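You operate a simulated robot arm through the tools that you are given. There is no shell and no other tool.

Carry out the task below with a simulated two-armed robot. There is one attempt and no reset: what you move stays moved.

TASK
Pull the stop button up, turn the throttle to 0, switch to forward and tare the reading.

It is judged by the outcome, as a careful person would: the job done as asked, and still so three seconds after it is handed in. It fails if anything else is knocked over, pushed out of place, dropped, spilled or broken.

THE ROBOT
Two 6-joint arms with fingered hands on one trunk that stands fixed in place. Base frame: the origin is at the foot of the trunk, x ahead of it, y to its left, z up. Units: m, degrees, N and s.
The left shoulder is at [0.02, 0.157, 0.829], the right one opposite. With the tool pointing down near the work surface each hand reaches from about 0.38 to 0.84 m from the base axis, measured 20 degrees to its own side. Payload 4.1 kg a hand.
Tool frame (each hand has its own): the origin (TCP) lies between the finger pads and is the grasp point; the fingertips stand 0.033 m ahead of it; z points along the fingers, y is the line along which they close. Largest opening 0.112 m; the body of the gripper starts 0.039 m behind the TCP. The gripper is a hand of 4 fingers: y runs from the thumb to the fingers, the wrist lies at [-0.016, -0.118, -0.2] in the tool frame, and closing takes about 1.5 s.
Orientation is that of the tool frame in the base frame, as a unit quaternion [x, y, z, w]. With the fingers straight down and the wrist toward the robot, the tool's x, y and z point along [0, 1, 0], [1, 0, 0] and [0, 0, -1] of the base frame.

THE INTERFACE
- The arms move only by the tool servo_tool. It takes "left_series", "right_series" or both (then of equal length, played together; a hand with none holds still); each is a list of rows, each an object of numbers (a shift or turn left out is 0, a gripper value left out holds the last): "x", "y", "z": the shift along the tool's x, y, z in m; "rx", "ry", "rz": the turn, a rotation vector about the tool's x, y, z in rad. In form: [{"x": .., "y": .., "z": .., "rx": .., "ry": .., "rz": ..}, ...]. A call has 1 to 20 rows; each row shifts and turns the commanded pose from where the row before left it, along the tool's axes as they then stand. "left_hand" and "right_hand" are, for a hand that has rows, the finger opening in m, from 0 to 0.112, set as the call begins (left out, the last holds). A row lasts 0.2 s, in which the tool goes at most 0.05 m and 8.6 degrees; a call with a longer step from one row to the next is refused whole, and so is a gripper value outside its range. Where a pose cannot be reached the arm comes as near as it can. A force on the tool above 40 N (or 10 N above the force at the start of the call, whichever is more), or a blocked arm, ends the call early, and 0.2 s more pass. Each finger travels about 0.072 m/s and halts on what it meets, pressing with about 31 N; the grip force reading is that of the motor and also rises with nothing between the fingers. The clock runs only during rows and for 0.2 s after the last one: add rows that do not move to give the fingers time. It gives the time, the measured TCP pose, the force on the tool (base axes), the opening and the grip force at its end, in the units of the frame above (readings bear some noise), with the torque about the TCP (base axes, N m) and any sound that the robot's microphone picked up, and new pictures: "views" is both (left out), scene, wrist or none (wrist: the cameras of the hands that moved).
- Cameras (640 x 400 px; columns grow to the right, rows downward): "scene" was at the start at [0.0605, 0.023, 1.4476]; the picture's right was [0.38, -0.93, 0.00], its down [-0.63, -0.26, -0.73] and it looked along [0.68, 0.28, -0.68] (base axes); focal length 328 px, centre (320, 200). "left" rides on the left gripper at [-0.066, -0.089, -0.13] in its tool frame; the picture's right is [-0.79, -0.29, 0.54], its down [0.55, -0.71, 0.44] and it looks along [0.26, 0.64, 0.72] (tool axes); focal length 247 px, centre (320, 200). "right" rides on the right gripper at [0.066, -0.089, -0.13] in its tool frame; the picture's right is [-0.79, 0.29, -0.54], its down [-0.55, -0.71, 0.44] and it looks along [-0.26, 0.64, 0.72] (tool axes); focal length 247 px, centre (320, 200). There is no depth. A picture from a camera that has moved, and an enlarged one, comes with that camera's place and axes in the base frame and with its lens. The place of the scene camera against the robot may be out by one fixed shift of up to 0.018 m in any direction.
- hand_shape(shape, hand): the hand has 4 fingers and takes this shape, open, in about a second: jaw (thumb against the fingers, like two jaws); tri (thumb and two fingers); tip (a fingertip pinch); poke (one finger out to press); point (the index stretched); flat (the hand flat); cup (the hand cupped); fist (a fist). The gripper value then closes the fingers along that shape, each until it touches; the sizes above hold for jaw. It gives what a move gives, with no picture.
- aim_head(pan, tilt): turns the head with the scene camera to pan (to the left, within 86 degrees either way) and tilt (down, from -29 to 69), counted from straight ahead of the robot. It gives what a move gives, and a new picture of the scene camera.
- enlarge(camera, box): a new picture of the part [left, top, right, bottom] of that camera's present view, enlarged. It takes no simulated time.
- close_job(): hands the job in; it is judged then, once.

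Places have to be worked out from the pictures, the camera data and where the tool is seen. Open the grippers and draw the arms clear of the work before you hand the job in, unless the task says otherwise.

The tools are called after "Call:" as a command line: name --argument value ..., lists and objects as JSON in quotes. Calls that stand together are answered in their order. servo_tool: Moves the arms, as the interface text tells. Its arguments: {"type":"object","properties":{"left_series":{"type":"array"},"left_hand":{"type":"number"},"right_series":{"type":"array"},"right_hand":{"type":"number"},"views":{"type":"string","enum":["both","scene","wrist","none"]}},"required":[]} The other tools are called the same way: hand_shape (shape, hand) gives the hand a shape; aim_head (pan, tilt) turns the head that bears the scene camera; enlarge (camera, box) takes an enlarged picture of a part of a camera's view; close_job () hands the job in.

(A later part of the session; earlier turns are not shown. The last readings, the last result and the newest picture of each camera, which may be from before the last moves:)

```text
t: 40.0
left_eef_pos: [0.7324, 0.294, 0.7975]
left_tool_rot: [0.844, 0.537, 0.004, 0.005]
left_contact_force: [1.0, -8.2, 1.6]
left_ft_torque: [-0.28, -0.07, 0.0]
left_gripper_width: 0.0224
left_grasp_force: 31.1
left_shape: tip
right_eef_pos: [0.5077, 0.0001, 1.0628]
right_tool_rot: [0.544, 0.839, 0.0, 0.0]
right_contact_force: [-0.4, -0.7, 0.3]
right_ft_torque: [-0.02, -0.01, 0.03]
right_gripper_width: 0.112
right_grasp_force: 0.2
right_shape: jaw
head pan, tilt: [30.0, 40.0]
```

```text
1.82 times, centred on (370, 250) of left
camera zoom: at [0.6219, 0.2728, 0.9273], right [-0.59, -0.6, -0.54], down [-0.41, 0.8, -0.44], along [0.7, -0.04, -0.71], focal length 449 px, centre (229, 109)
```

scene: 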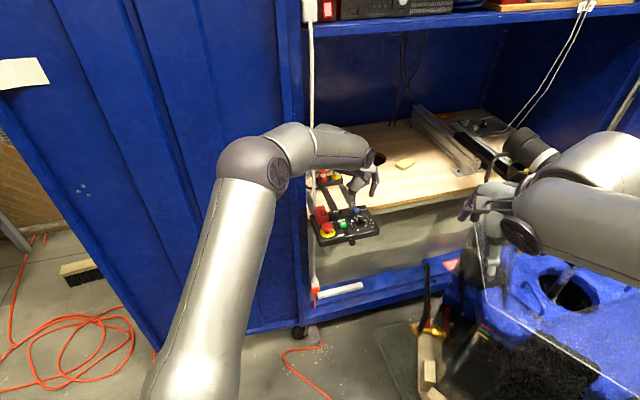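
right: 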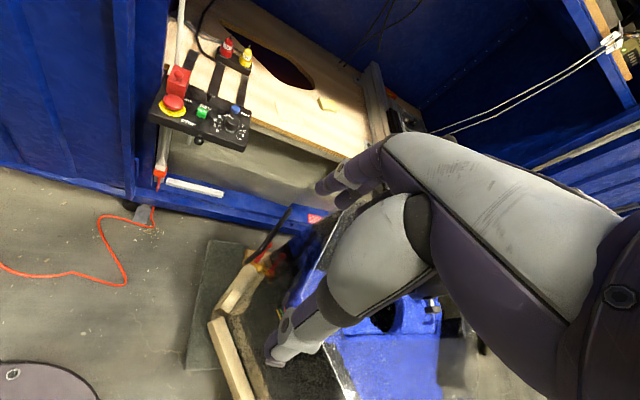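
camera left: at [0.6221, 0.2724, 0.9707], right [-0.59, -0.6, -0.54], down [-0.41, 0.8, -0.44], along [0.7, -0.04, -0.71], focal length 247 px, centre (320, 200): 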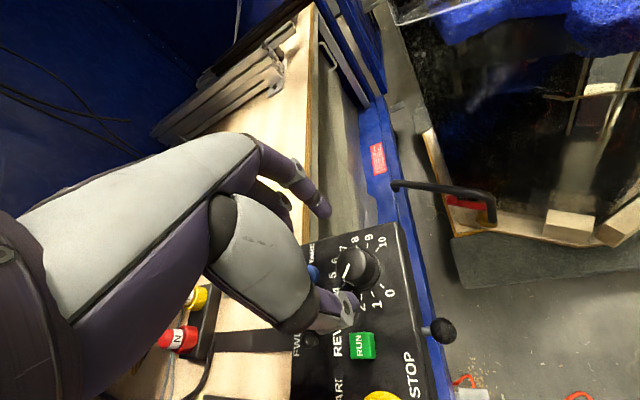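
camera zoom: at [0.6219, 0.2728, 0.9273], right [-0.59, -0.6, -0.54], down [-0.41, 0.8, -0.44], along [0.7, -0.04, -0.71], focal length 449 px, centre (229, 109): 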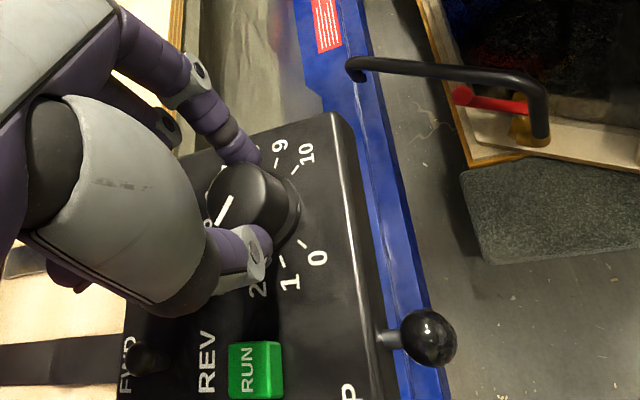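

The sideways force suggests the pinch is slightly on the front side of the knob. Open a bit, shift 5 mm along tool +x and re-grip.

Call:
servo_tool --left_series '[{}, {}, {"x": 0.005}, {}]' --left_hand 0.05 --views "none"

Call:
servo_tool --left_series '[{}, {}, {}, {}, {}, {}]' --left_hand 0.005 --views "none"

Call:
enlarge --camera "left" --box '[260, 140, 480, 360]'

Call:
enlarge --camera "right" --box '[200, 80, 290, 150]'

```text
t: 41.0
left_eef_pos: [0.7333, 0.2995, 0.7987]
left_tool_rot: [0.843, 0.538, 0.004, 0.005]
left_contact_force: [-0.3, -0.5, -1.2]
left_ft_torque: [0.04, -0.02, -0.01]
left_gripper_width: 0.0494
left_grasp_force: 0.0
left_shape: tip
right_eef_pos: [0.5072, 0.0006, 1.0613]
right_tool_rot: [0.544, 0.839, 0.0, 0.0]
right_contact_force: [-0.4, -0.3, 0.2]
right_ft_torque: [0.0, 0.04, 0.01]
right_gripper_width: 0.1121
right_grasp_force: 0.1
right_shape: jaw
head pan, tilt: [30.0, 40.0]
```

```text
t: 42.4
left_eef_pos: [0.7343, 0.2969, 0.798]
left_tool_rot: [0.843, 0.537, 0.005, 0.005]
left_contact_force: [2.7, -10.3, 1.9]
left_ft_torque: [-0.36, -0.17, -0.02]
left_gripper_width: 0.0227
left_grasp_force: 31.2
left_shape: tip
right_eef_pos: [0.5073, -0.0009, 1.0633]
right_tool_rot: [0.544, 0.839, 0.0, 0.001]
right_contact_force: [-0.7, 1.1, -0.4]
right_ft_torque: [0.03, 0.0, 0.03]
right_gripper_width: 0.1119
right_grasp_force: 0.1
right_shape: jaw
head pan, tilt: [30.0, 40.0]
```

```text
1.82 times, centred on (370, 250) of left
camera zoom: at [0.6241, 0.2759, 0.9276], right [-0.59, -0.6, -0.54], down [-0.41, 0.8, -0.44], along [0.7, -0.04, -0.71], focal length 449 px, centre (229, 109)
```

zoom: 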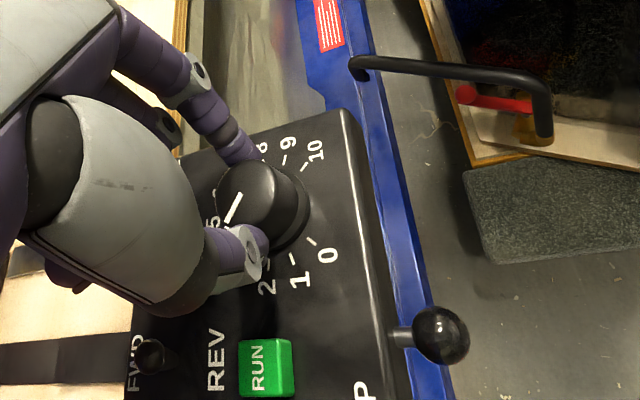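

```text
5.71 times, centred on (245, 115) of right
camera zoom: at [0.3995, 0.0232, 1.1924], right [0.58, -0.61, 0.54], down [-0.42, -0.79, -0.44], along [0.69, 0.03, -0.72], focal length 1411 px, centre (749, 686)
```

zoom: 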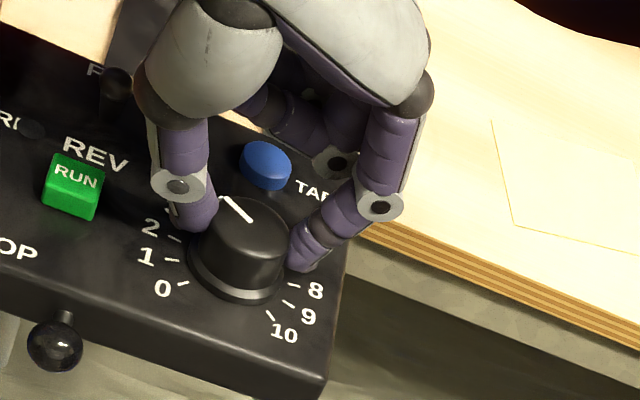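

Grip holds similarly to the stop's head. I'll test a turn of about 20° counter-clockwise and watch the pointer.

Call:
servo_tool --left_series '[{"rz": -0.09}, {"rz": -0.09}, {"rz": -0.09}, {"rz": -0.09}, {}]' --views "none"

Call:
enlarge --camera "right" --box '[200, 80, 290, 150]'

Call:
enlarge --camera "left" --box '[260, 140, 480, 360]'

```text
t: 43.6
left_eef_pos: [0.734, 0.2972, 0.7969]
left_tool_rot: [0.733, 0.681, 0.003, 0.007]
left_contact_force: [-3.7, -9.1, 11.0]
left_ft_torque: [-0.3, 0.03, -0.01]
left_gripper_width: 0.0229
left_grasp_force: 31.7
left_shape: tip
right_eef_pos: [0.5069, 0.0007, 1.0635]
right_tool_rot: [0.544, 0.839, 0.0, 0.0]
right_contact_force: [-0.8, -0.6, 0.2]
right_ft_torque: [-0.02, -0.04, 0.01]
right_gripper_width: 0.1119
right_grasp_force: 0.1
right_shape: jaw
head pan, tilt: [30.0, 40.0]
```

```text
5.71 times, centred on (245, 115) of right
camera zoom: at [0.3991, 0.0232, 1.1925], right [0.58, -0.61, 0.54], down [-0.42, -0.79, -0.44], along [0.69, 0.03, -0.72], focal length 1411 px, centre (749, 686)
```

zoom: 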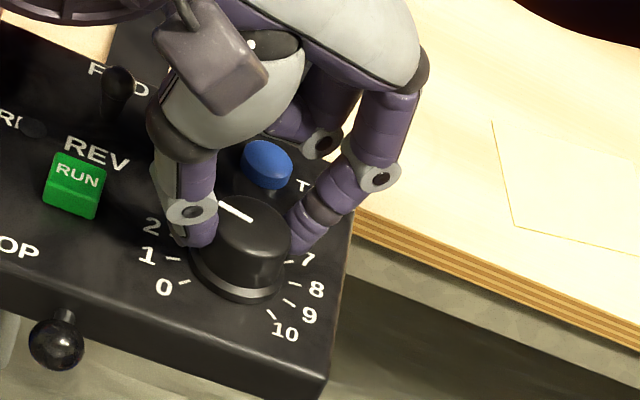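

```text
1.82 times, centred on (370, 250) of left
camera zoom: at [0.6382, 0.2398, 0.9272], right [-0.34, -0.77, -0.54], down [-0.66, 0.6, -0.45], along [0.67, 0.21, -0.71], focal length 449 px, centre (229, 109)
```

zoom: 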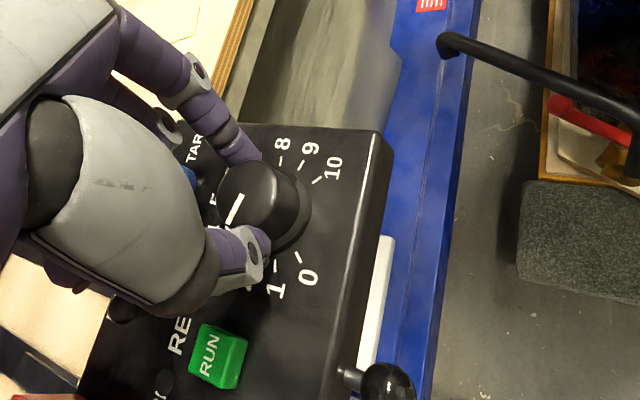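

The pointer follows the hand. I continue another ~46°, pivoting about the knob's axis and easing up 1.5 mm as the vertical force rose to 11 N.

Call:
servo_tool --left_series '[{"z": -0.0015, "rz": -0.05}, {"x": 0.0004, "y": -0.0005, "rz": -0.1}, {"x": 0.0004, "y": -0.0005, "rz": -0.1}, {"x": 0.0004, "y": -0.0005, "rz": -0.1}, {"x": 0.0004, "y": -0.0005, "rz": -0.1}, {"x": 0.0004, "y": -0.0005, "rz": -0.1}, {"x": 0.0004, "y": -0.0005, "rz": -0.1}, {"x": 0.0004, "y": -0.0005, "rz": -0.1}, {}]' --views "scene"

Call:
enlarge --camera "right" --box '[200, 80, 290, 150]'

Call:
enlarge --camera "left" --box '[260, 140, 480, 360]'

```text
t: 45.6
left_eef_pos: [0.7303, 0.2992, 0.7988]
left_tool_rot: [0.433, 0.901, 0.0, 0.007]
left_contact_force: [6.1, -16.9, -5.6]
left_ft_torque: [-0.36, -0.08, -0.08]
left_gripper_width: 0.0229
left_grasp_force: 31.3
left_shape: tip
right_eef_pos: [0.5074, 0.0004, 1.0627]
right_tool_rot: [0.544, 0.839, 0.0, 0.0]
right_contact_force: [0.0, -0.9, 0.4]
right_ft_torque: [0.0, 0.0, 0.01]
right_gripper_width: 0.1121
right_grasp_force: 0.0
right_shape: jaw
head pan, tilt: [30.0, 40.0]
```

scene: 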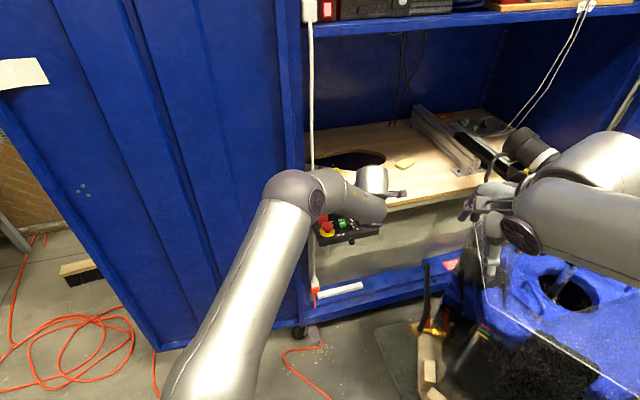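

```text
5.71 times, centred on (245, 115) of right
camera zoom: at [0.3998, 0.0231, 1.1923], right [0.59, -0.61, 0.54], down [-0.42, -0.79, -0.44], along [0.69, 0.03, -0.72], focal length 1411 px, centre (749, 686)
```

zoom: 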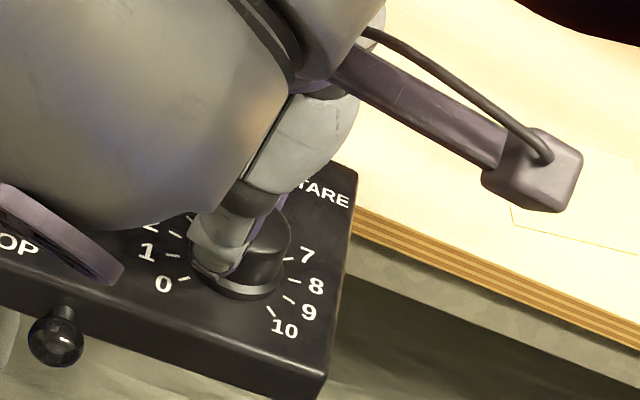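

```text
1.82 times, centred on (370, 250) of left
camera zoom: at [0.7002, 0.1932, 0.9298], right [0.28, -0.8, -0.53], down [-0.89, -0.01, -0.45], along [0.35, 0.6, -0.72], focal length 449 px, centre (229, 109)
```

zoom: 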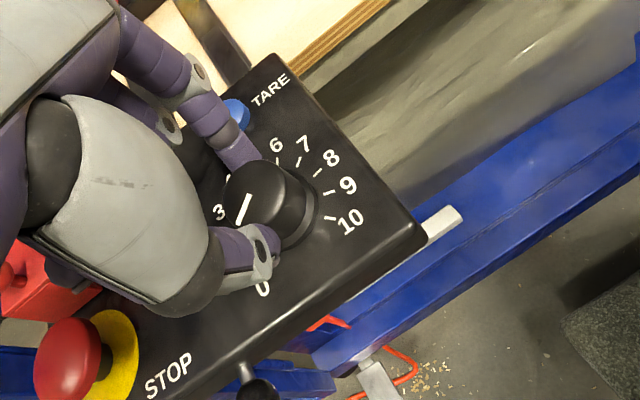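

The pointer is now near 2 and the pinch holds; yaw is 39°. Continue another ~40° without the pivot shifts to limit side load.

Call:
servo_tool --left_series '[{"x": -0.001, "rz": -0.1}, {"x": -0.001, "rz": -0.1}, {"x": -0.001, "rz": -0.1}, {"rz": -0.1}, {"rz": -0.1}, {"rz": -0.1}, {"rz": -0.1}, {}]' --views "scene"

Call:
enlarge --camera "right" --box '[200, 80, 290, 150]'

Call:
enlarge --camera "left" --box '[260, 140, 480, 360]'

```text
t: 47.4
left_eef_pos: [0.7312, 0.299, 0.7987]
left_tool_rot: [0.097, 0.995, -0.002, 0.008]
left_contact_force: [13.2, -9.7, -4.1]
left_ft_torque: [-0.19, -0.37, -0.11]
left_gripper_width: 0.0202
left_grasp_force: 31.0
left_shape: tip
right_eef_pos: [0.5069, -0.0003, 1.062]
right_tool_rot: [0.544, 0.839, 0.0, 0.0]
right_contact_force: [-0.4, -0.1, 0.5]
right_ft_torque: [0.0, -0.01, 0.0]
right_gripper_width: 0.1117
right_grasp_force: 0.2
right_shape: jaw
head pan, tilt: [30.0, 40.0]
```

scene: 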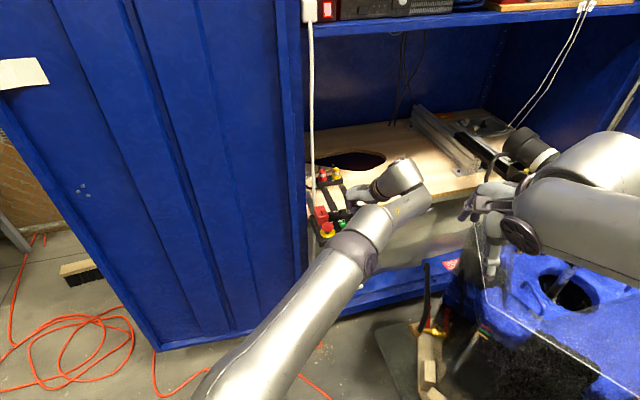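

```text
5.71 times, centred on (245, 115) of right
camera zoom: at [0.3999, 0.0233, 1.1922], right [0.59, -0.61, 0.54], down [-0.42, -0.79, -0.44], along [0.69, 0.03, -0.72], focal length 1411 px, centre (749, 686)
```

zoom: 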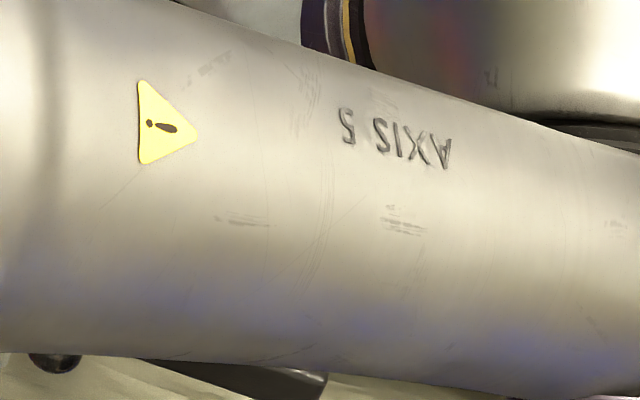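

```text
1.82 times, centred on (370, 250) of left
camera zoom: at [0.776, 0.1989, 0.9308], right [0.73, -0.44, -0.53], down [-0.67, -0.59, -0.44], along [-0.12, 0.68, -0.73], focal length 449 px, centre (229, 109)
```

zoom: 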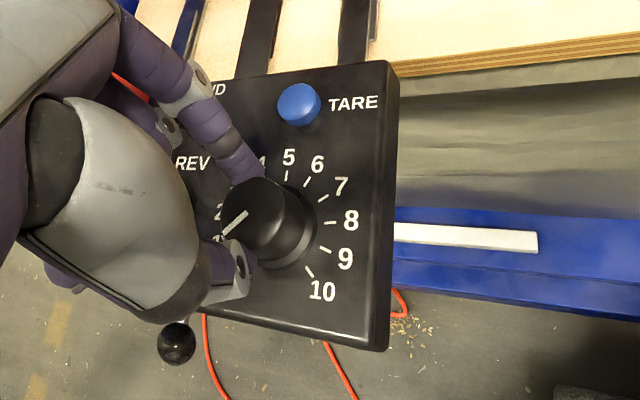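

The pointer appears near 1 or lower with some slip over the last part. I'll open, rise and look at where it stands.

Call:
servo_tool --left_series '[{}, {}, {}, {"z": -0.02}, {"z": -0.02}, {"z": -0.02}, {}]' --left_hand 0.06 --views "wrist"

Call:
enlarge --camera "left" --box '[320, 200, 420, 280]'

```text
t: 49.0
left_eef_pos: [0.7263, 0.2987, 0.8582]
left_tool_rot: [0.098, 0.995, -0.001, 0.006]
left_contact_force: [0.1, 0.7, -0.1]
left_ft_torque: [-0.03, -0.04, 0.0]
left_gripper_width: 0.0596
left_grasp_force: 0.0
left_shape: tip
left hand out of reach, approached as far as the arm can: row 4
right_eef_pos: [0.506, 0.0, 1.0621]
right_tool_rot: [0.544, 0.839, 0.0, 0.0]
right_contact_force: [0.8, 0.0, -0.2]
right_ft_torque: [0.04, 0.01, 0.0]
right_gripper_width: 0.1119
right_grasp_force: 0.0
right_shape: jaw
head pan, tilt: [30.0, 40.0]
camera left: at [0.7705, 0.1989, 0.9903], right [0.73, -0.44, -0.53], down [-0.68, -0.59, -0.44], along [-0.12, 0.68, -0.73], focal length 247 px, centre (320, 200)
```

left: 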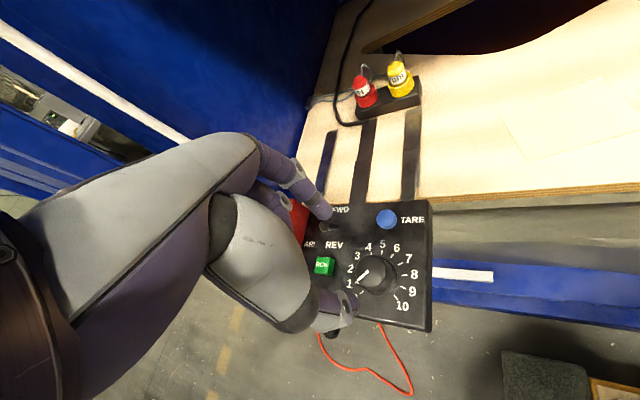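

```text
5.00 times, centred on (370, 240) of left
camera zoom: at [0.7705, 0.1989, 0.9903], right [0.73, -0.44, -0.53], down [-0.68, -0.59, -0.44], along [-0.12, 0.68, -0.73], focal length 1235 px, centre (70, 0)
```

zoom: 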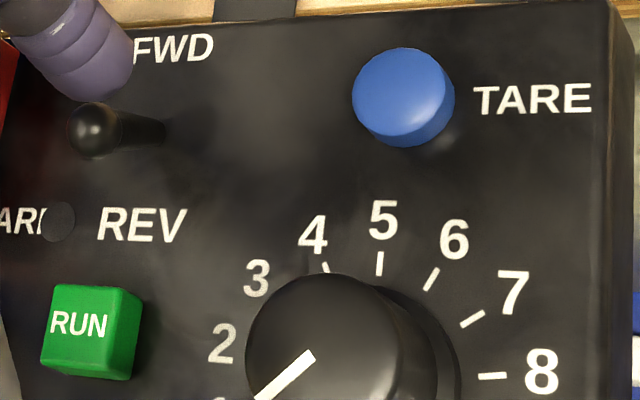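

Enlarge the knob fully.

Call:
enlarge --camera "left" --box '[320, 230, 440, 330]'

Call:
enlarge --camera "left" --box '[270, 190, 350, 290]'

```text
4.00 times, centred on (380, 280) of left
camera zoom: at [0.7705, 0.1989, 0.9903], right [0.73, -0.44, -0.53], down [-0.68, -0.59, -0.44], along [-0.12, 0.68, -0.73], focal length 988 px, centre (80, -120)
```

zoom: 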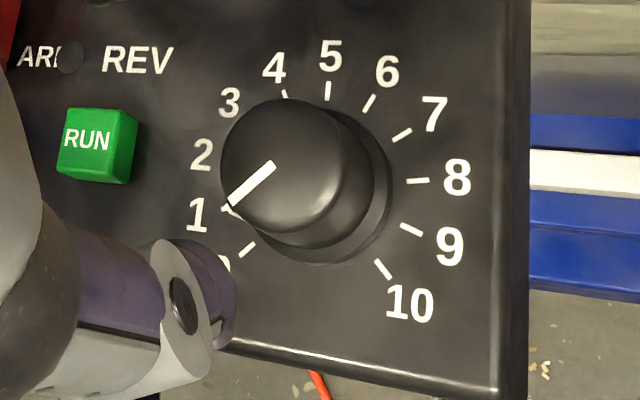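

```text
4.00 times, centred on (310, 240) of left
camera zoom: at [0.7705, 0.1989, 0.9903], right [0.73, -0.44, -0.53], down [-0.68, -0.59, -0.44], along [-0.12, 0.68, -0.73], focal length 988 px, centre (360, 40)
```

zoom: 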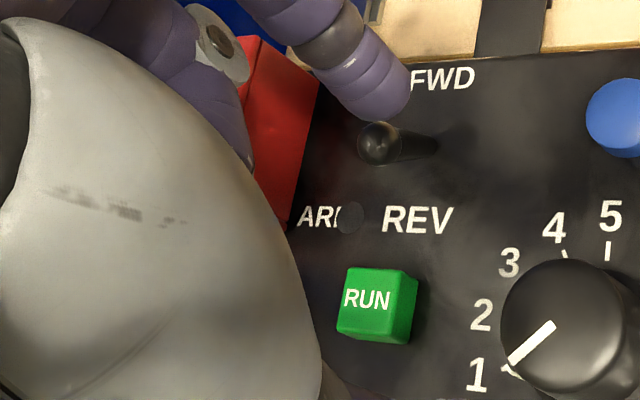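

Fitting the tick ellipse (27° per unit) and comparing it with the pointer line's direction suggests it's at about -137° from "5", i.e. 0. Parallax makes it overlay "1", so I'll zoom tighter to verify.

Call:
enlarge --camera "left" --box '[350, 245, 410, 310]'

```text
6.15 times, centred on (380, 278) of left
camera zoom: at [0.7705, 0.1989, 0.9903], right [0.73, -0.44, -0.53], down [-0.68, -0.59, -0.44], along [-0.12, 0.68, -0.73], focal length 1520 px, centre (-49, -277)
```

zoom: 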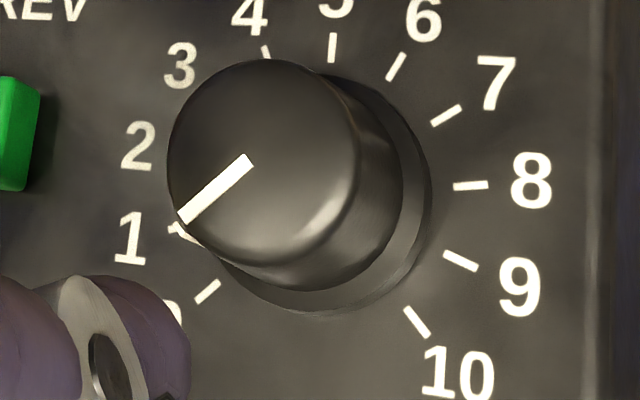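

The pointer line is parallel to the "0" tick (−135.6° vs −135°), so the throttle is at 0; the late slip was against its end stop. Next is the toggle: raise the hand and take the poke shape to see where its finger lies.

Call:
servo_tool --left_series '[{"z": -0.02}, {"z": -0.02}, {"z": -0.02}]' --views "none"

Call:
hand_shape --hand "left" --shape "poke"

Call:
servo_tool --left_series '[{"rz": 0.12}, {"rz": 0.12}, {"rz": 0.12}, {"rz": 0.12}, {"rz": 0.12}, {"rz": 0.12}, {"rz": 0.12}, {"rz": 0.12}, {}]'

Call:
enlarge --camera "right" --box '[150, 20, 310, 150]'

Call:
enlarge --camera "left" --box '[260, 140, 480, 360]'

```text
t: 49.8
left_eef_pos: [0.7165, 0.3004, 0.9164]
left_tool_rot: [0.099, 0.995, -0.002, 0.008]
left_contact_force: [-0.1, 0.3, 0.5]
left_ft_torque: [0.02, 0.01, 0.02]
left_gripper_width: 0.0595
left_grasp_force: 0.0
left_shape: tip
left hand out of reach, approached as far as the arm can: row 2
right_eef_pos: [0.5079, 0.0004, 1.062]
right_tool_rot: [0.544, 0.839, 0.001, 0.0]
right_contact_force: [0.2, 0.0, 1.1]
right_ft_torque: [0.01, 0.03, 0.0]
right_gripper_width: 0.1121
right_grasp_force: 0.0
right_shape: jaw
head pan, tilt: [30.0, 40.0]
```

```text
t: 50.7
left_eef_pos: [0.7167, 0.2995, 0.9136]
left_tool_rot: [0.098, 0.995, -0.001, 0.008]
left_contact_force: [0.4, -0.3, -0.5]
left_ft_torque: [0.0, 0.02, -0.01]
left_gripper_width: 0.0
left_grasp_force: 0.1
left_shape: poke
right_eef_pos: [0.5067, -0.0001, 1.0625]
right_tool_rot: [0.543, 0.84, 0.002, 0.0]
right_contact_force: [0.3, 0.4, 0.4]
right_ft_torque: [0.0, 0.01, -0.01]
right_gripper_width: 0.112
right_grasp_force: 0.0
right_shape: jaw
head pan, tilt: [30.0, 40.0]
```

```text
t: 52.7
left_eef_pos: [0.7759, 0.2989, 0.9297]
left_tool_rot: [0.546, 0.838, 0.002, 0.005]
left_contact_force: [-0.3, 1.1, -0.5]
left_ft_torque: [0.0, 0.01, 0.04]
left_gripper_width: 0.0
left_grasp_force: 0.1
left_shape: poke
left hand out of reach, approached as far as the arm can: row 2, 3, 4, 5, 6, 7, 8
right_eef_pos: [0.5068, -0.0004, 1.0622]
right_tool_rot: [0.543, 0.84, 0.001, 0.0]
right_contact_force: [0.9, -1.1, 0.0]
right_ft_torque: [-0.04, 0.02, -0.02]
right_gripper_width: 0.1119
right_grasp_force: 0.0
right_shape: jaw
head pan, tilt: [30.0, 40.0]
camera left: at [0.7191, 0.2033, 1.0597], right [0.06, -0.84, -0.53], down [-0.87, 0.22, -0.45], along [0.49, 0.49, -0.72], focal length 247 px, centre (320, 200)
```

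scene: 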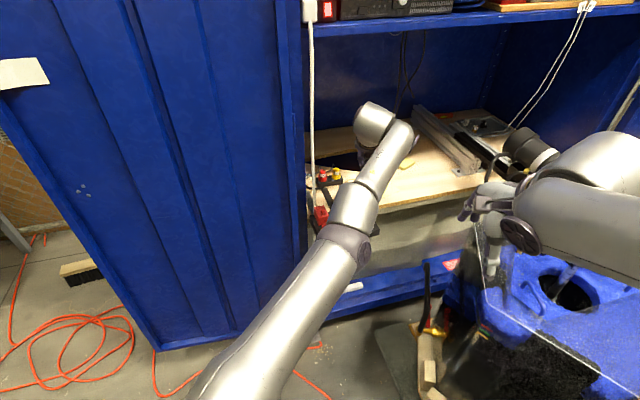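
left: 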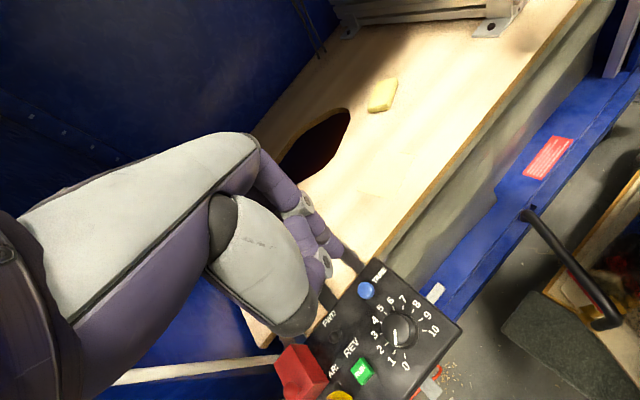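

```text
3.08 times, centred on (230, 85) of right
camera zoom: at [0.3995, 0.0235, 1.1924], right [0.59, -0.61, 0.54], down [-0.42, -0.79, -0.44], along [0.69, 0.03, -0.72], focal length 760 px, centre (597, 554)
```

zoom: 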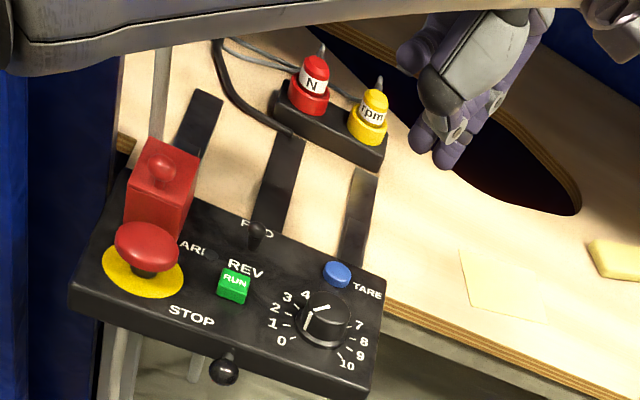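

```text
1.82 times, centred on (370, 250) of left
camera zoom: at [0.7191, 0.2033, 1.0597], right [0.06, -0.84, -0.53], down [-0.87, 0.22, -0.45], along [0.49, 0.49, -0.72], focal length 449 px, centre (229, 109)
```

zoom: 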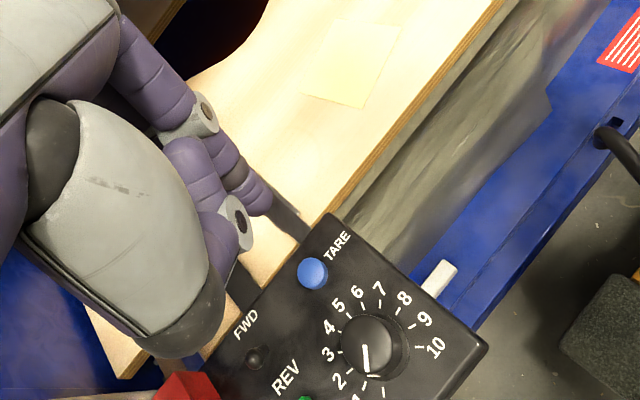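

Check the knob from the right camera while it's unobstructed.

Call:
enlarge --camera "right" --box '[215, 95, 275, 145]'

Call:
enlarge --camera "left" --box '[360, 290, 450, 380]'

Call:
enlarge --camera "left" --box '[250, 180, 380, 310]'

Call:
enlarge --camera "right" --box '[220, 0, 320, 70]'

```text
8.00 times, centred on (245, 120) of right
camera zoom: at [0.3995, 0.0235, 1.1924], right [0.59, -0.61, 0.54], down [-0.42, -0.79, -0.44], along [0.69, 0.03, -0.72], focal length 1976 px, centre (920, 840)
```

zoom: 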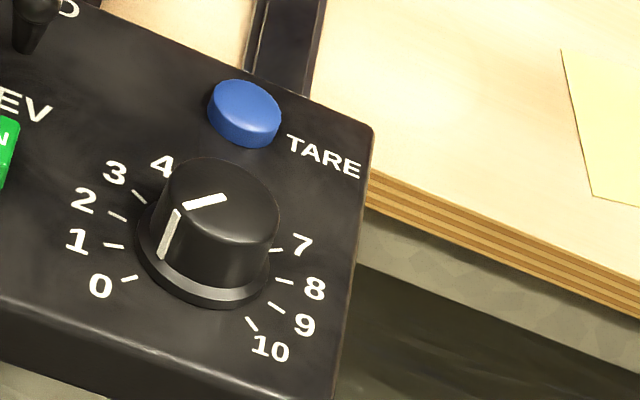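

```text
4.44 times, centred on (405, 335) of left
camera zoom: at [0.7191, 0.2033, 1.0597], right [0.06, -0.84, -0.53], down [-0.87, 0.22, -0.45], along [0.49, 0.49, -0.72], focal length 1098 px, centre (-58, -400)
```

zoom: 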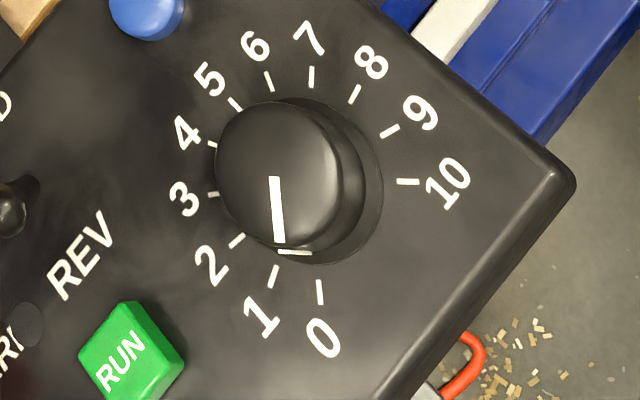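

```text
3.08 times, centred on (315, 245) of left
camera zoom: at [0.7191, 0.2033, 1.0597], right [0.06, -0.84, -0.53], down [-0.87, 0.22, -0.45], along [0.49, 0.49, -0.72], focal length 760 px, centre (335, 62)
```

zoom: 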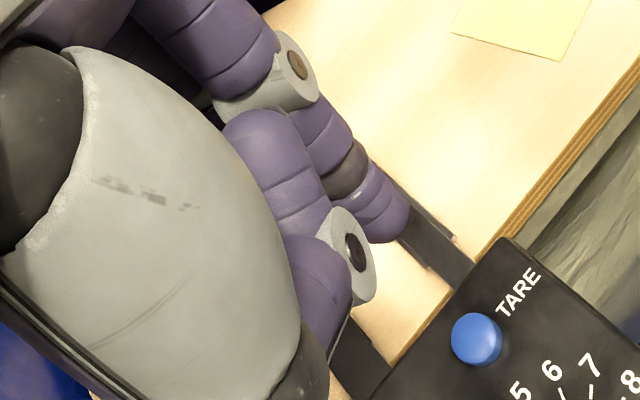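

```text
5.71 times, centred on (270, 35) of right
camera zoom: at [0.3995, 0.0235, 1.1924], right [0.59, -0.61, 0.54], down [-0.42, -0.79, -0.44], along [0.69, 0.03, -0.72], focal length 1411 px, centre (606, 1143)
```

zoom: 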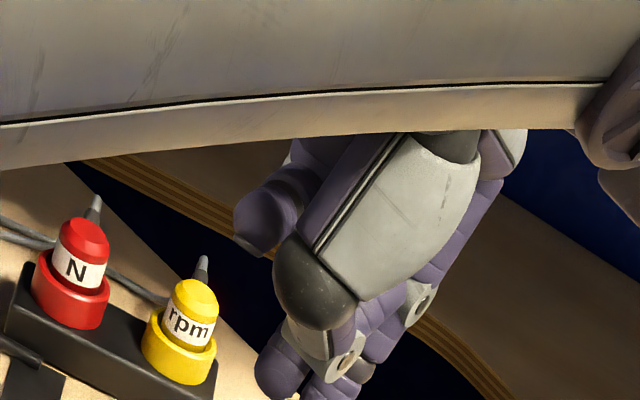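

Both views confirm the throttle pointer parallel to the 0 tick. Poke leaves a folded finger close to the tip; let me see if the "point" shape gives more clearance.

Call:
hand_shape --hand "left" --shape "point"

Call:
enlarge --camera "left" --box '[200, 120, 460, 330]'

Call:
enlarge --camera "right" --box '[220, 0, 320, 70]'

```text
t: 53.6
left_eef_pos: [0.7765, 0.299, 0.9293]
left_tool_rot: [0.546, 0.838, 0.002, 0.004]
left_contact_force: [-0.4, 0.3, -0.9]
left_ft_torque: [-0.03, -0.02, 0.01]
left_gripper_width: 0.0
left_grasp_force: 0.0
left_shape: point
right_eef_pos: [0.5073, 0.0003, 1.0633]
right_tool_rot: [0.543, 0.839, 0.001, 0.001]
right_contact_force: [-0.6, -0.1, 0.4]
right_ft_torque: [0.03, -0.03, 0.04]
right_gripper_width: 0.1119
right_grasp_force: 0.2
right_shape: jaw
head pan, tilt: [30.0, 40.0]
```

```text
1.90 times, centred on (330, 225) of left
camera zoom: at [0.7193, 0.2032, 1.0595], right [0.06, -0.84, -0.53], down [-0.87, 0.22, -0.45], along [0.49, 0.49, -0.72], focal length 470 px, centre (301, 152)
```

zoom: 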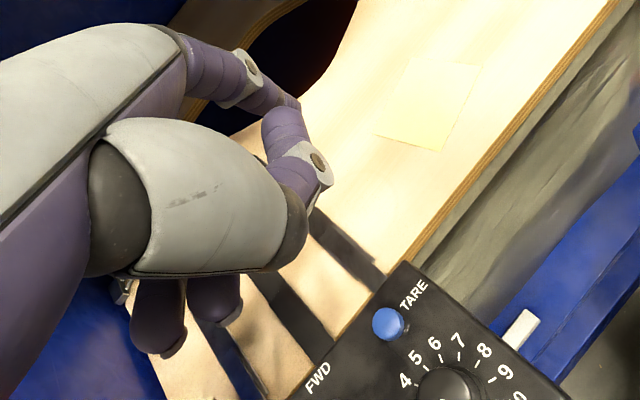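

```text
5.71 times, centred on (270, 35) of right
camera zoom: at [0.3995, 0.0236, 1.1924], right [0.59, -0.61, 0.54], down [-0.42, -0.79, -0.44], along [0.69, 0.03, -0.72], focal length 1411 px, centre (606, 1143)
```

zoom: 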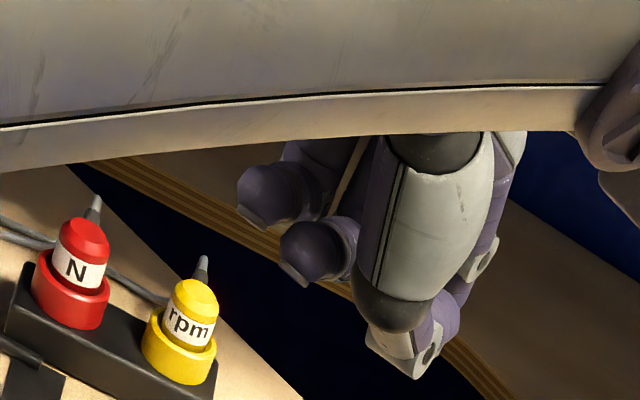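

I'll use the known tip shape, closed, as a compact pusher. Switch back, close the tips, and yaw to about +5°.

Call:
hand_shape --hand "left" --shape "tip"

Call:
servo_tool --left_series '[{"rz": 0.11}, {"rz": 0.11}, {"rz": 0.11}, {}, {}, {}, {}]' --left_hand 0.0 --views "wrist"

Call:
enlarge --camera "right" --box '[150, 0, 310, 110]'

```text
t: 54.5
left_eef_pos: [0.7754, 0.2987, 0.9288]
left_tool_rot: [0.546, 0.838, 0.002, 0.005]
left_contact_force: [1.0, -0.4, -0.6]
left_ft_torque: [0.05, -0.01, -0.02]
left_gripper_width: 0.1116
left_grasp_force: 0.2
left_shape: tip
right_eef_pos: [0.5074, 0.001, 1.0631]
right_tool_rot: [0.544, 0.839, 0.0, 0.0]
right_contact_force: [-0.2, 0.0, 0.5]
right_ft_torque: [-0.01, 0.01, 0.01]
right_gripper_width: 0.1118
right_grasp_force: 0.0
right_shape: jaw
head pan, tilt: [30.0, 40.0]
```

```text
t: 56.1
left_eef_pos: [0.7774, 0.2985, 0.928]
left_tool_rot: [0.676, 0.737, 0.003, 0.006]
left_contact_force: [0.3, -0.1, -0.7]
left_ft_torque: [-0.02, -0.02, -0.02]
left_gripper_width: 0.0
left_grasp_force: 31.0
left_shape: tip
right_eef_pos: [0.5081, 0.0001, 1.0625]
right_tool_rot: [0.544, 0.839, 0.0, -0.001]
right_contact_force: [0.4, -0.1, 0.1]
right_ft_torque: [-0.04, -0.01, -0.02]
right_gripper_width: 0.1117
right_grasp_force: 0.1
right_shape: jaw
head pan, tilt: [30.0, 40.0]
camera left: at [0.6911, 0.2271, 1.0587], right [-0.21, -0.82, -0.54], down [-0.75, 0.49, -0.45], along [0.63, 0.31, -0.71], focal length 247 px, centre (320, 200)
```

left: 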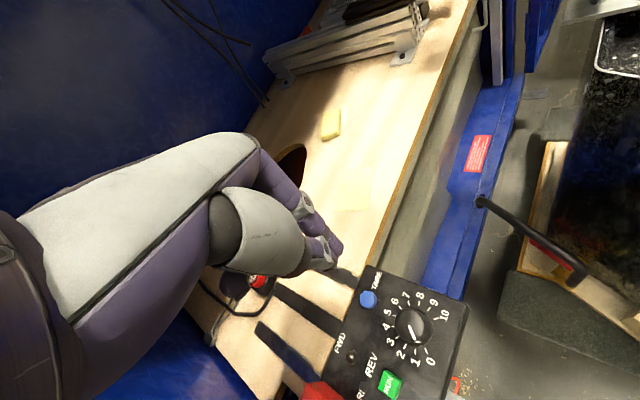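

```text
3.64 times, centred on (230, 55) of right
camera zoom: at [0.3995, 0.0236, 1.1924], right [0.59, -0.61, 0.54], down [-0.42, -0.79, -0.44], along [0.69, 0.03, -0.72], focal length 898 px, centre (647, 727)
```

zoom: 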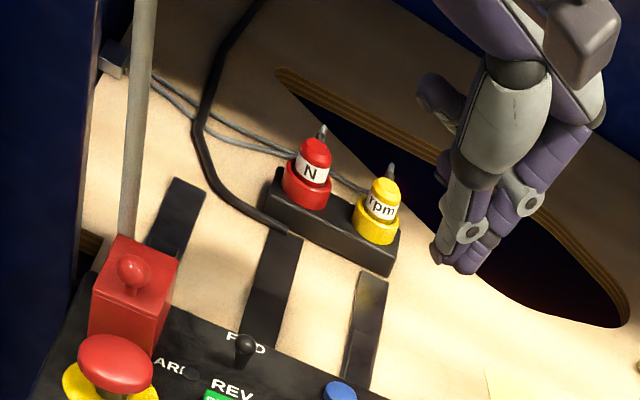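

Tips closed. Enlarge the toggle in both wrist cameras to refine its tip position.

Call:
enlarge --camera "left" --box '[310, 290, 410, 390]'

Call:
enlarge --camera "right" --box '[190, 75, 240, 115]'

```text
4.00 times, centred on (360, 340) of left
camera zoom: at [0.6911, 0.2271, 1.0587], right [-0.21, -0.82, -0.54], down [-0.75, 0.49, -0.45], along [0.63, 0.31, -0.71], focal length 988 px, centre (160, -360)
```

zoom: 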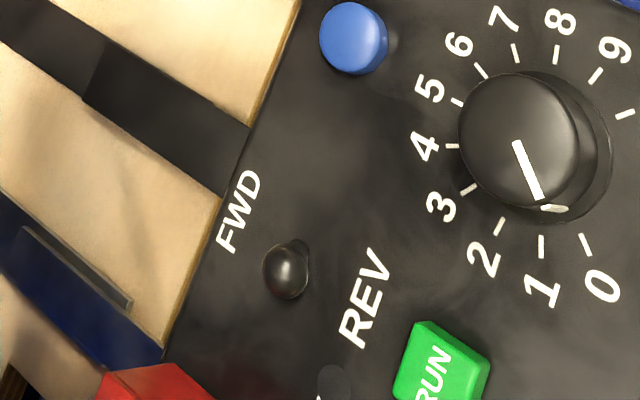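

```text
10.00 times, centred on (215, 95) of right
camera zoom: at [0.3995, 0.0236, 1.1924], right [0.59, -0.61, 0.54], down [-0.42, -0.79, -0.44], along [0.69, 0.03, -0.72], focal length 2470 px, centre (1370, 1250)
```

zoom: 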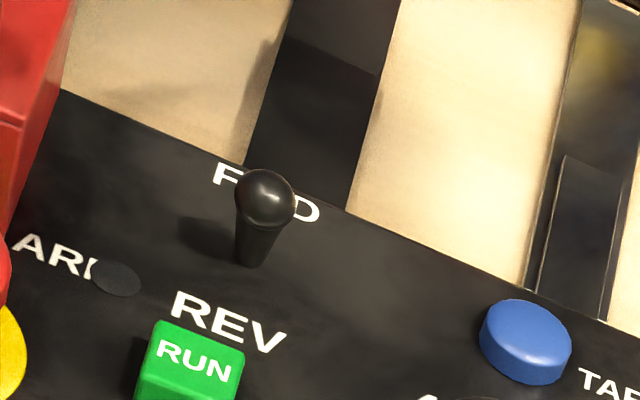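

Refined toggle ball ≈(0.7235, 0.3645, 0.78), leaning to REV over a base at (0.727, 0.368). Move the closed tips to above a point ~3 cm in front of it, TCP (0.704, 0.347, 0.86).

Call:
servo_tool --left_series '[{"x": 0.01365, "y": -0.0172, "z": 0.017}, {"x": 0.01365, "y": -0.0172, "z": 0.017}, {"x": 0.01365, "y": -0.0172, "z": 0.017}, {"x": 0.01365, "y": -0.0172, "z": 0.017}, {}]'

Call:
enlarge --camera "right" --box '[150, 40, 270, 130]'

Call:
enlarge --camera "left" --box '[260, 180, 480, 400]'

```text
t: 57.3
left_eef_pos: [0.7737, 0.3619, 0.8685]
left_tool_rot: [0.677, 0.736, 0.002, 0.005]
left_contact_force: [0.6, 1.7, -0.9]
left_ft_torque: [0.02, -0.02, 0.01]
left_gripper_width: 0.0002
left_grasp_force: 31.5
left_shape: tip
left hand out of reach, approached as far as the arm can: row 1, 2, 3, 4
right_eef_pos: [0.5069, 0.0013, 1.0611]
right_tool_rot: [0.544, 0.839, 0.0, 0.0]
right_contact_force: [0.3, 0.0, 0.4]
right_ft_torque: [0.04, 0.02, 0.01]
right_gripper_width: 0.1119
right_grasp_force: 0.1
right_shape: jaw
head pan, tilt: [30.0, 40.0]
camera left: at [0.689, 0.2893, 0.9995], right [-0.21, -0.82, -0.54], down [-0.75, 0.49, -0.44], along [0.63, 0.31, -0.72], focal length 247 px, centre (320, 200)
```

scene: 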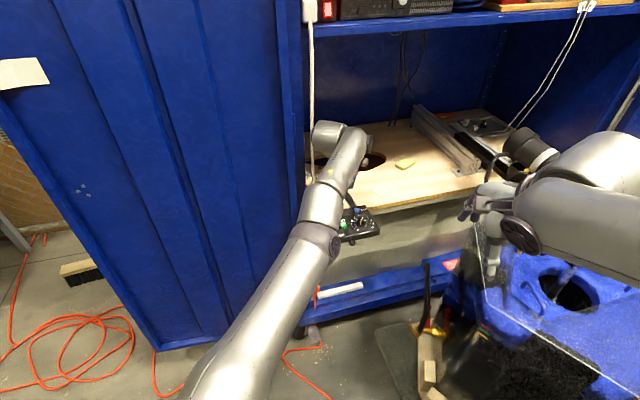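
left: 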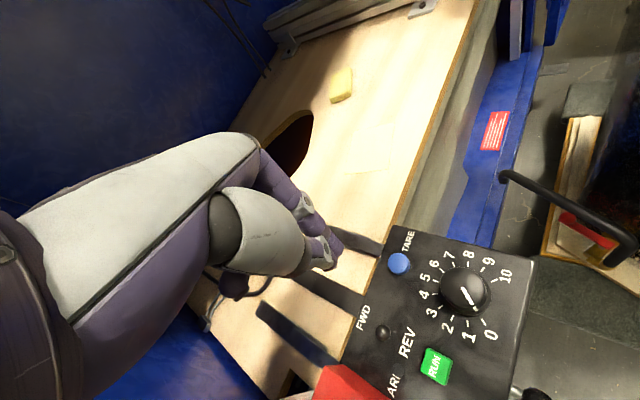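

```text
4.44 times, centred on (210, 85) of right
camera zoom: at [0.3995, 0.0235, 1.1924], right [0.59, -0.61, 0.54], down [-0.42, -0.79, -0.44], along [0.69, 0.03, -0.72], focal length 1098 px, centre (809, 711)
```

zoom: 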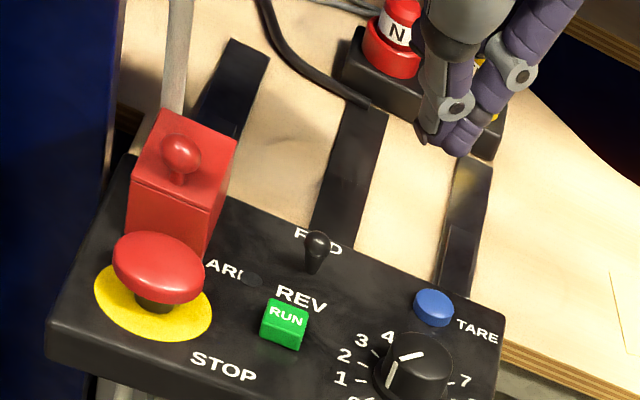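

```text
1.82 times, centred on (370, 290) of left
camera zoom: at [0.689, 0.2893, 0.9995], right [-0.21, -0.82, -0.54], down [-0.75, 0.49, -0.44], along [0.63, 0.31, -0.72], focal length 449 px, centre (229, 36)
```

zoom: 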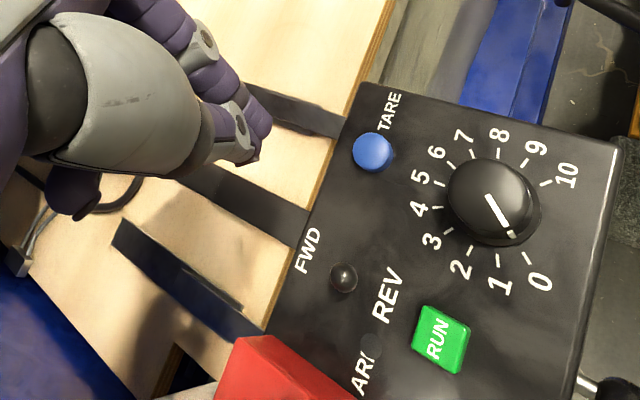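

The arm has ended up in an awkward branch (elbow low), which blocks it from coming back in. I'll retrace: up and back to the earlier free spot, then to yaw 79° and back along the path it came.

Call:
servo_tool --left_series '[{"x": -0.0317, "y": -0.0009, "z": -0.0297}, {"x": -0.0317, "y": -0.0009, "z": -0.0297}, {}, {"rz": -0.11}, {"rz": -0.11}, {"rz": -0.11}, {"rz": -0.11}, {"rz": -0.11}, {"rz": -0.11}, {}]'

```text
t: 59.5
left_eef_pos: [0.7723, 0.2981, 0.9292]
left_tool_rot: [0.401, 0.916, 0.001, 0.007]
left_contact_force: [-1.0, -0.4, -0.1]
left_ft_torque: [-0.04, 0.02, 0.01]
left_gripper_width: 0.0001
left_grasp_force: 31.2
left_shape: tip
left hand out of reach, approached as far as the arm can: row 9
right_eef_pos: [0.5071, 0.0014, 1.063]
right_tool_rot: [0.544, 0.839, 0.0, 0.0]
right_contact_force: [-0.5, -0.9, 0.2]
right_ft_torque: [0.0, 0.0, 0.01]
right_gripper_width: 0.1119
right_grasp_force: 0.0
right_shape: jaw
head pan, tilt: [30.0, 40.0]
camera left: at [0.7491, 0.1893, 1.0607], right [0.33, -0.78, -0.53], down [-0.89, -0.08, -0.45], along [0.31, 0.62, -0.72], focal length 247 px, centre (320, 200)
```

scene: 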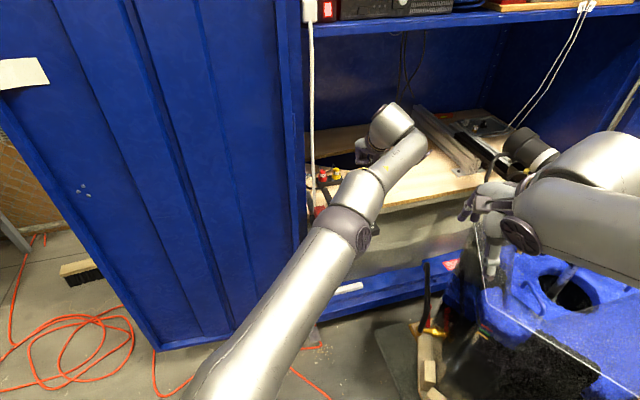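
left: 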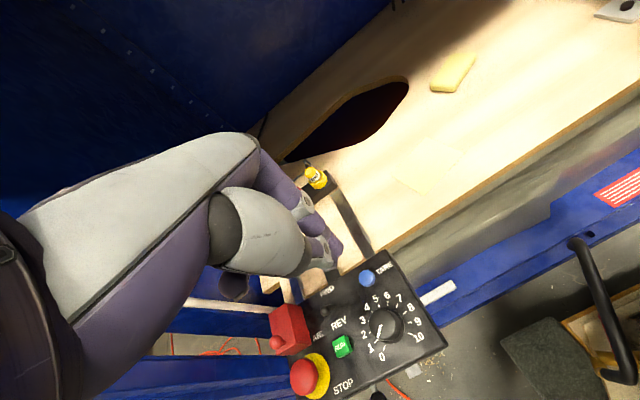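

Continue to yaw ~79°.

Call:
servo_tool --left_series '[{"rz": -0.107}, {"rz": -0.107}, {"rz": -0.107}, {"rz": -0.107}, {"rz": -0.107}, {"rz": -0.107}, {}]' --views "scene"

```text
t: 61.1
left_eef_pos: [0.7154, 0.29, 0.9112]
left_tool_rot: [0.092, 0.996, -0.002, 0.006]
left_contact_force: [-0.7, -0.3, -0.4]
left_ft_torque: [0.0, 0.04, 0.03]
left_gripper_width: 0.0
left_grasp_force: 31.0
left_shape: tip
left hand out of reach, approached as far as the arm can: row 1, 2, 3, 4, 5, 6
right_eef_pos: [0.5079, 0.0015, 1.0622]
right_tool_rot: [0.544, 0.839, 0.0, 0.0]
right_contact_force: [0.2, -0.4, -0.2]
right_ft_torque: [-0.03, -0.02, 0.01]
right_gripper_width: 0.1119
right_grasp_force: 0.1
right_shape: jaw
head pan, tilt: [30.0, 40.0]
```

scene: 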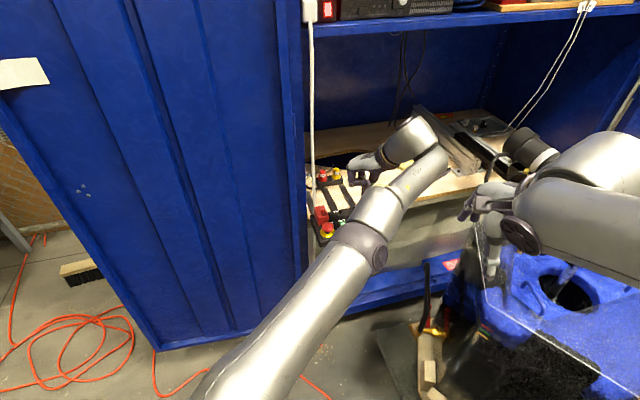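

Back at yaw 79°. Now lower to z≈0.84 over the knob, where the earlier rotation worked freely, and rotate back toward yaw ~5°.

Call:
servo_tool --left_series '[{"x": -0.006, "y": 0.005, "z": 0.024}, {"x": -0.006, "y": 0.005, "z": 0.024}, {"z": 0.022}, {}]' --views "none"

Call:
servo_tool --left_series '[{"rz": 0.1}, {"rz": 0.1}, {"rz": 0.1}, {"rz": 0.1}, {"rz": 0.1}, {"rz": 0.1}, {"rz": 0.1}, {}]' --views "scene"

```text
t: 62.1
left_eef_pos: [0.7216, 0.2974, 0.8392]
left_tool_rot: [0.091, 0.996, -0.001, 0.006]
left_contact_force: [-0.6, 0.3, -0.8]
left_ft_torque: [0.0, -0.04, -0.02]
left_gripper_width: 0.0
left_grasp_force: 31.2
left_shape: tip
left hand out of reach, approached as far as the arm can: row 2
right_eef_pos: [0.5072, -0.0002, 1.0633]
right_tool_rot: [0.543, 0.839, -0.001, -0.001]
right_contact_force: [0.6, 0.5, 0.4]
right_ft_torque: [-0.06, 0.02, 0.02]
right_gripper_width: 0.1121
right_grasp_force: 0.0
right_shape: jaw
head pan, tilt: [30.0, 40.0]
```

```text
t: 63.9
left_eef_pos: [0.7229, 0.2979, 0.8394]
left_tool_rot: [0.428, 0.904, 0.001, 0.007]
left_contact_force: [-0.6, 1.1, 1.0]
left_ft_torque: [0.0, 0.0, -0.03]
left_gripper_width: 0.0001
left_grasp_force: 30.5
left_shape: tip
right_eef_pos: [0.507, -0.0005, 1.062]
right_tool_rot: [0.544, 0.839, 0.0, 0.001]
right_contact_force: [0.6, 0.7, -0.1]
right_ft_torque: [-0.02, 0.02, 0.0]
right_gripper_width: 0.1117
right_grasp_force: 0.1
right_shape: jaw
head pan, tilt: [30.0, 40.0]
```

scene: 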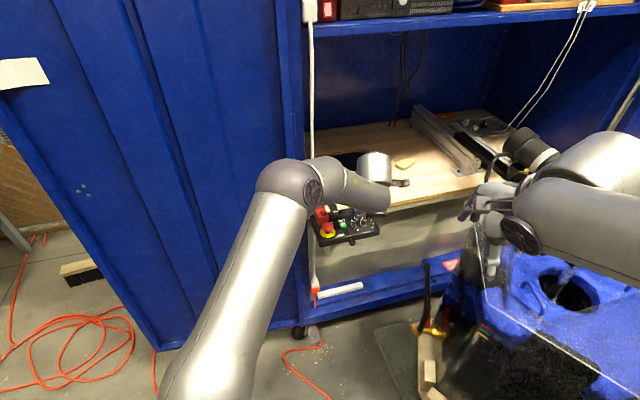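

Good branch recovered. Continue rotating to about yaw -5°.

Call:
servo_tool --left_series '[{"rz": 0.11}, {"rz": 0.11}, {"rz": 0.11}, {"rz": 0.11}, {"rz": 0.11}, {"rz": 0.11}, {"rz": 0.11}, {}]' --views "scene"

Call:
enlarge --camera "right" --box '[150, 40, 270, 130]'

```text
t: 65.7
left_eef_pos: [0.7216, 0.2964, 0.839]
left_tool_rot: [0.736, 0.677, 0.004, 0.006]
left_contact_force: [-0.6, 0.3, -0.2]
left_ft_torque: [-0.02, 0.0, 0.02]
left_gripper_width: 0.0001
left_grasp_force: 30.6
left_shape: tip
right_eef_pos: [0.5076, -0.0003, 1.0615]
right_tool_rot: [0.544, 0.839, 0.0, 0.0]
right_contact_force: [0.2, 0.0, -1.0]
right_ft_torque: [-0.02, 0.0, -0.02]
right_gripper_width: 0.1119
right_grasp_force: 0.0
right_shape: jaw
head pan, tilt: [30.0, 40.0]
```

scene: 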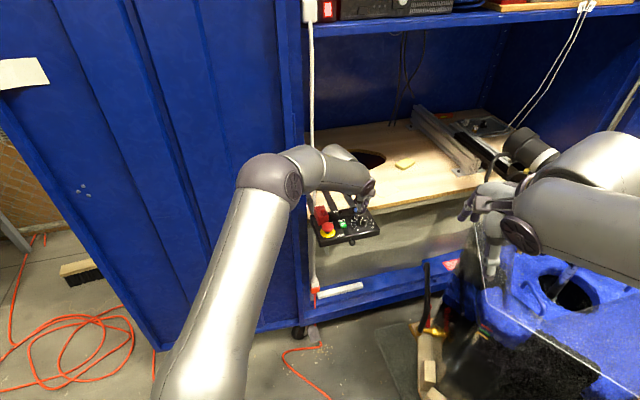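

```text
4.44 times, centred on (210, 85) of right
camera zoom: at [0.3995, 0.0235, 1.1924], right [0.59, -0.61, 0.54], down [-0.42, -0.79, -0.44], along [0.69, 0.03, -0.72], focal length 1098 px, centre (809, 711)
```

zoom: 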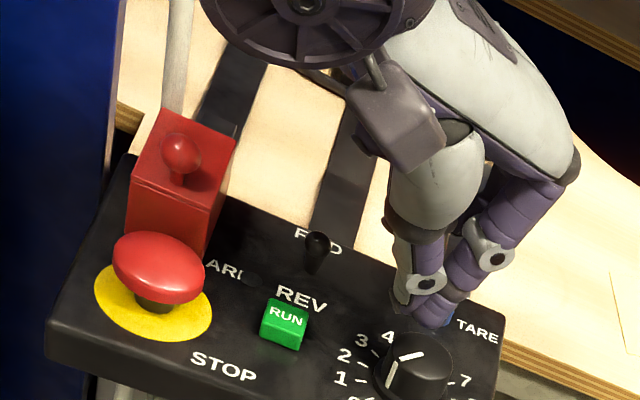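

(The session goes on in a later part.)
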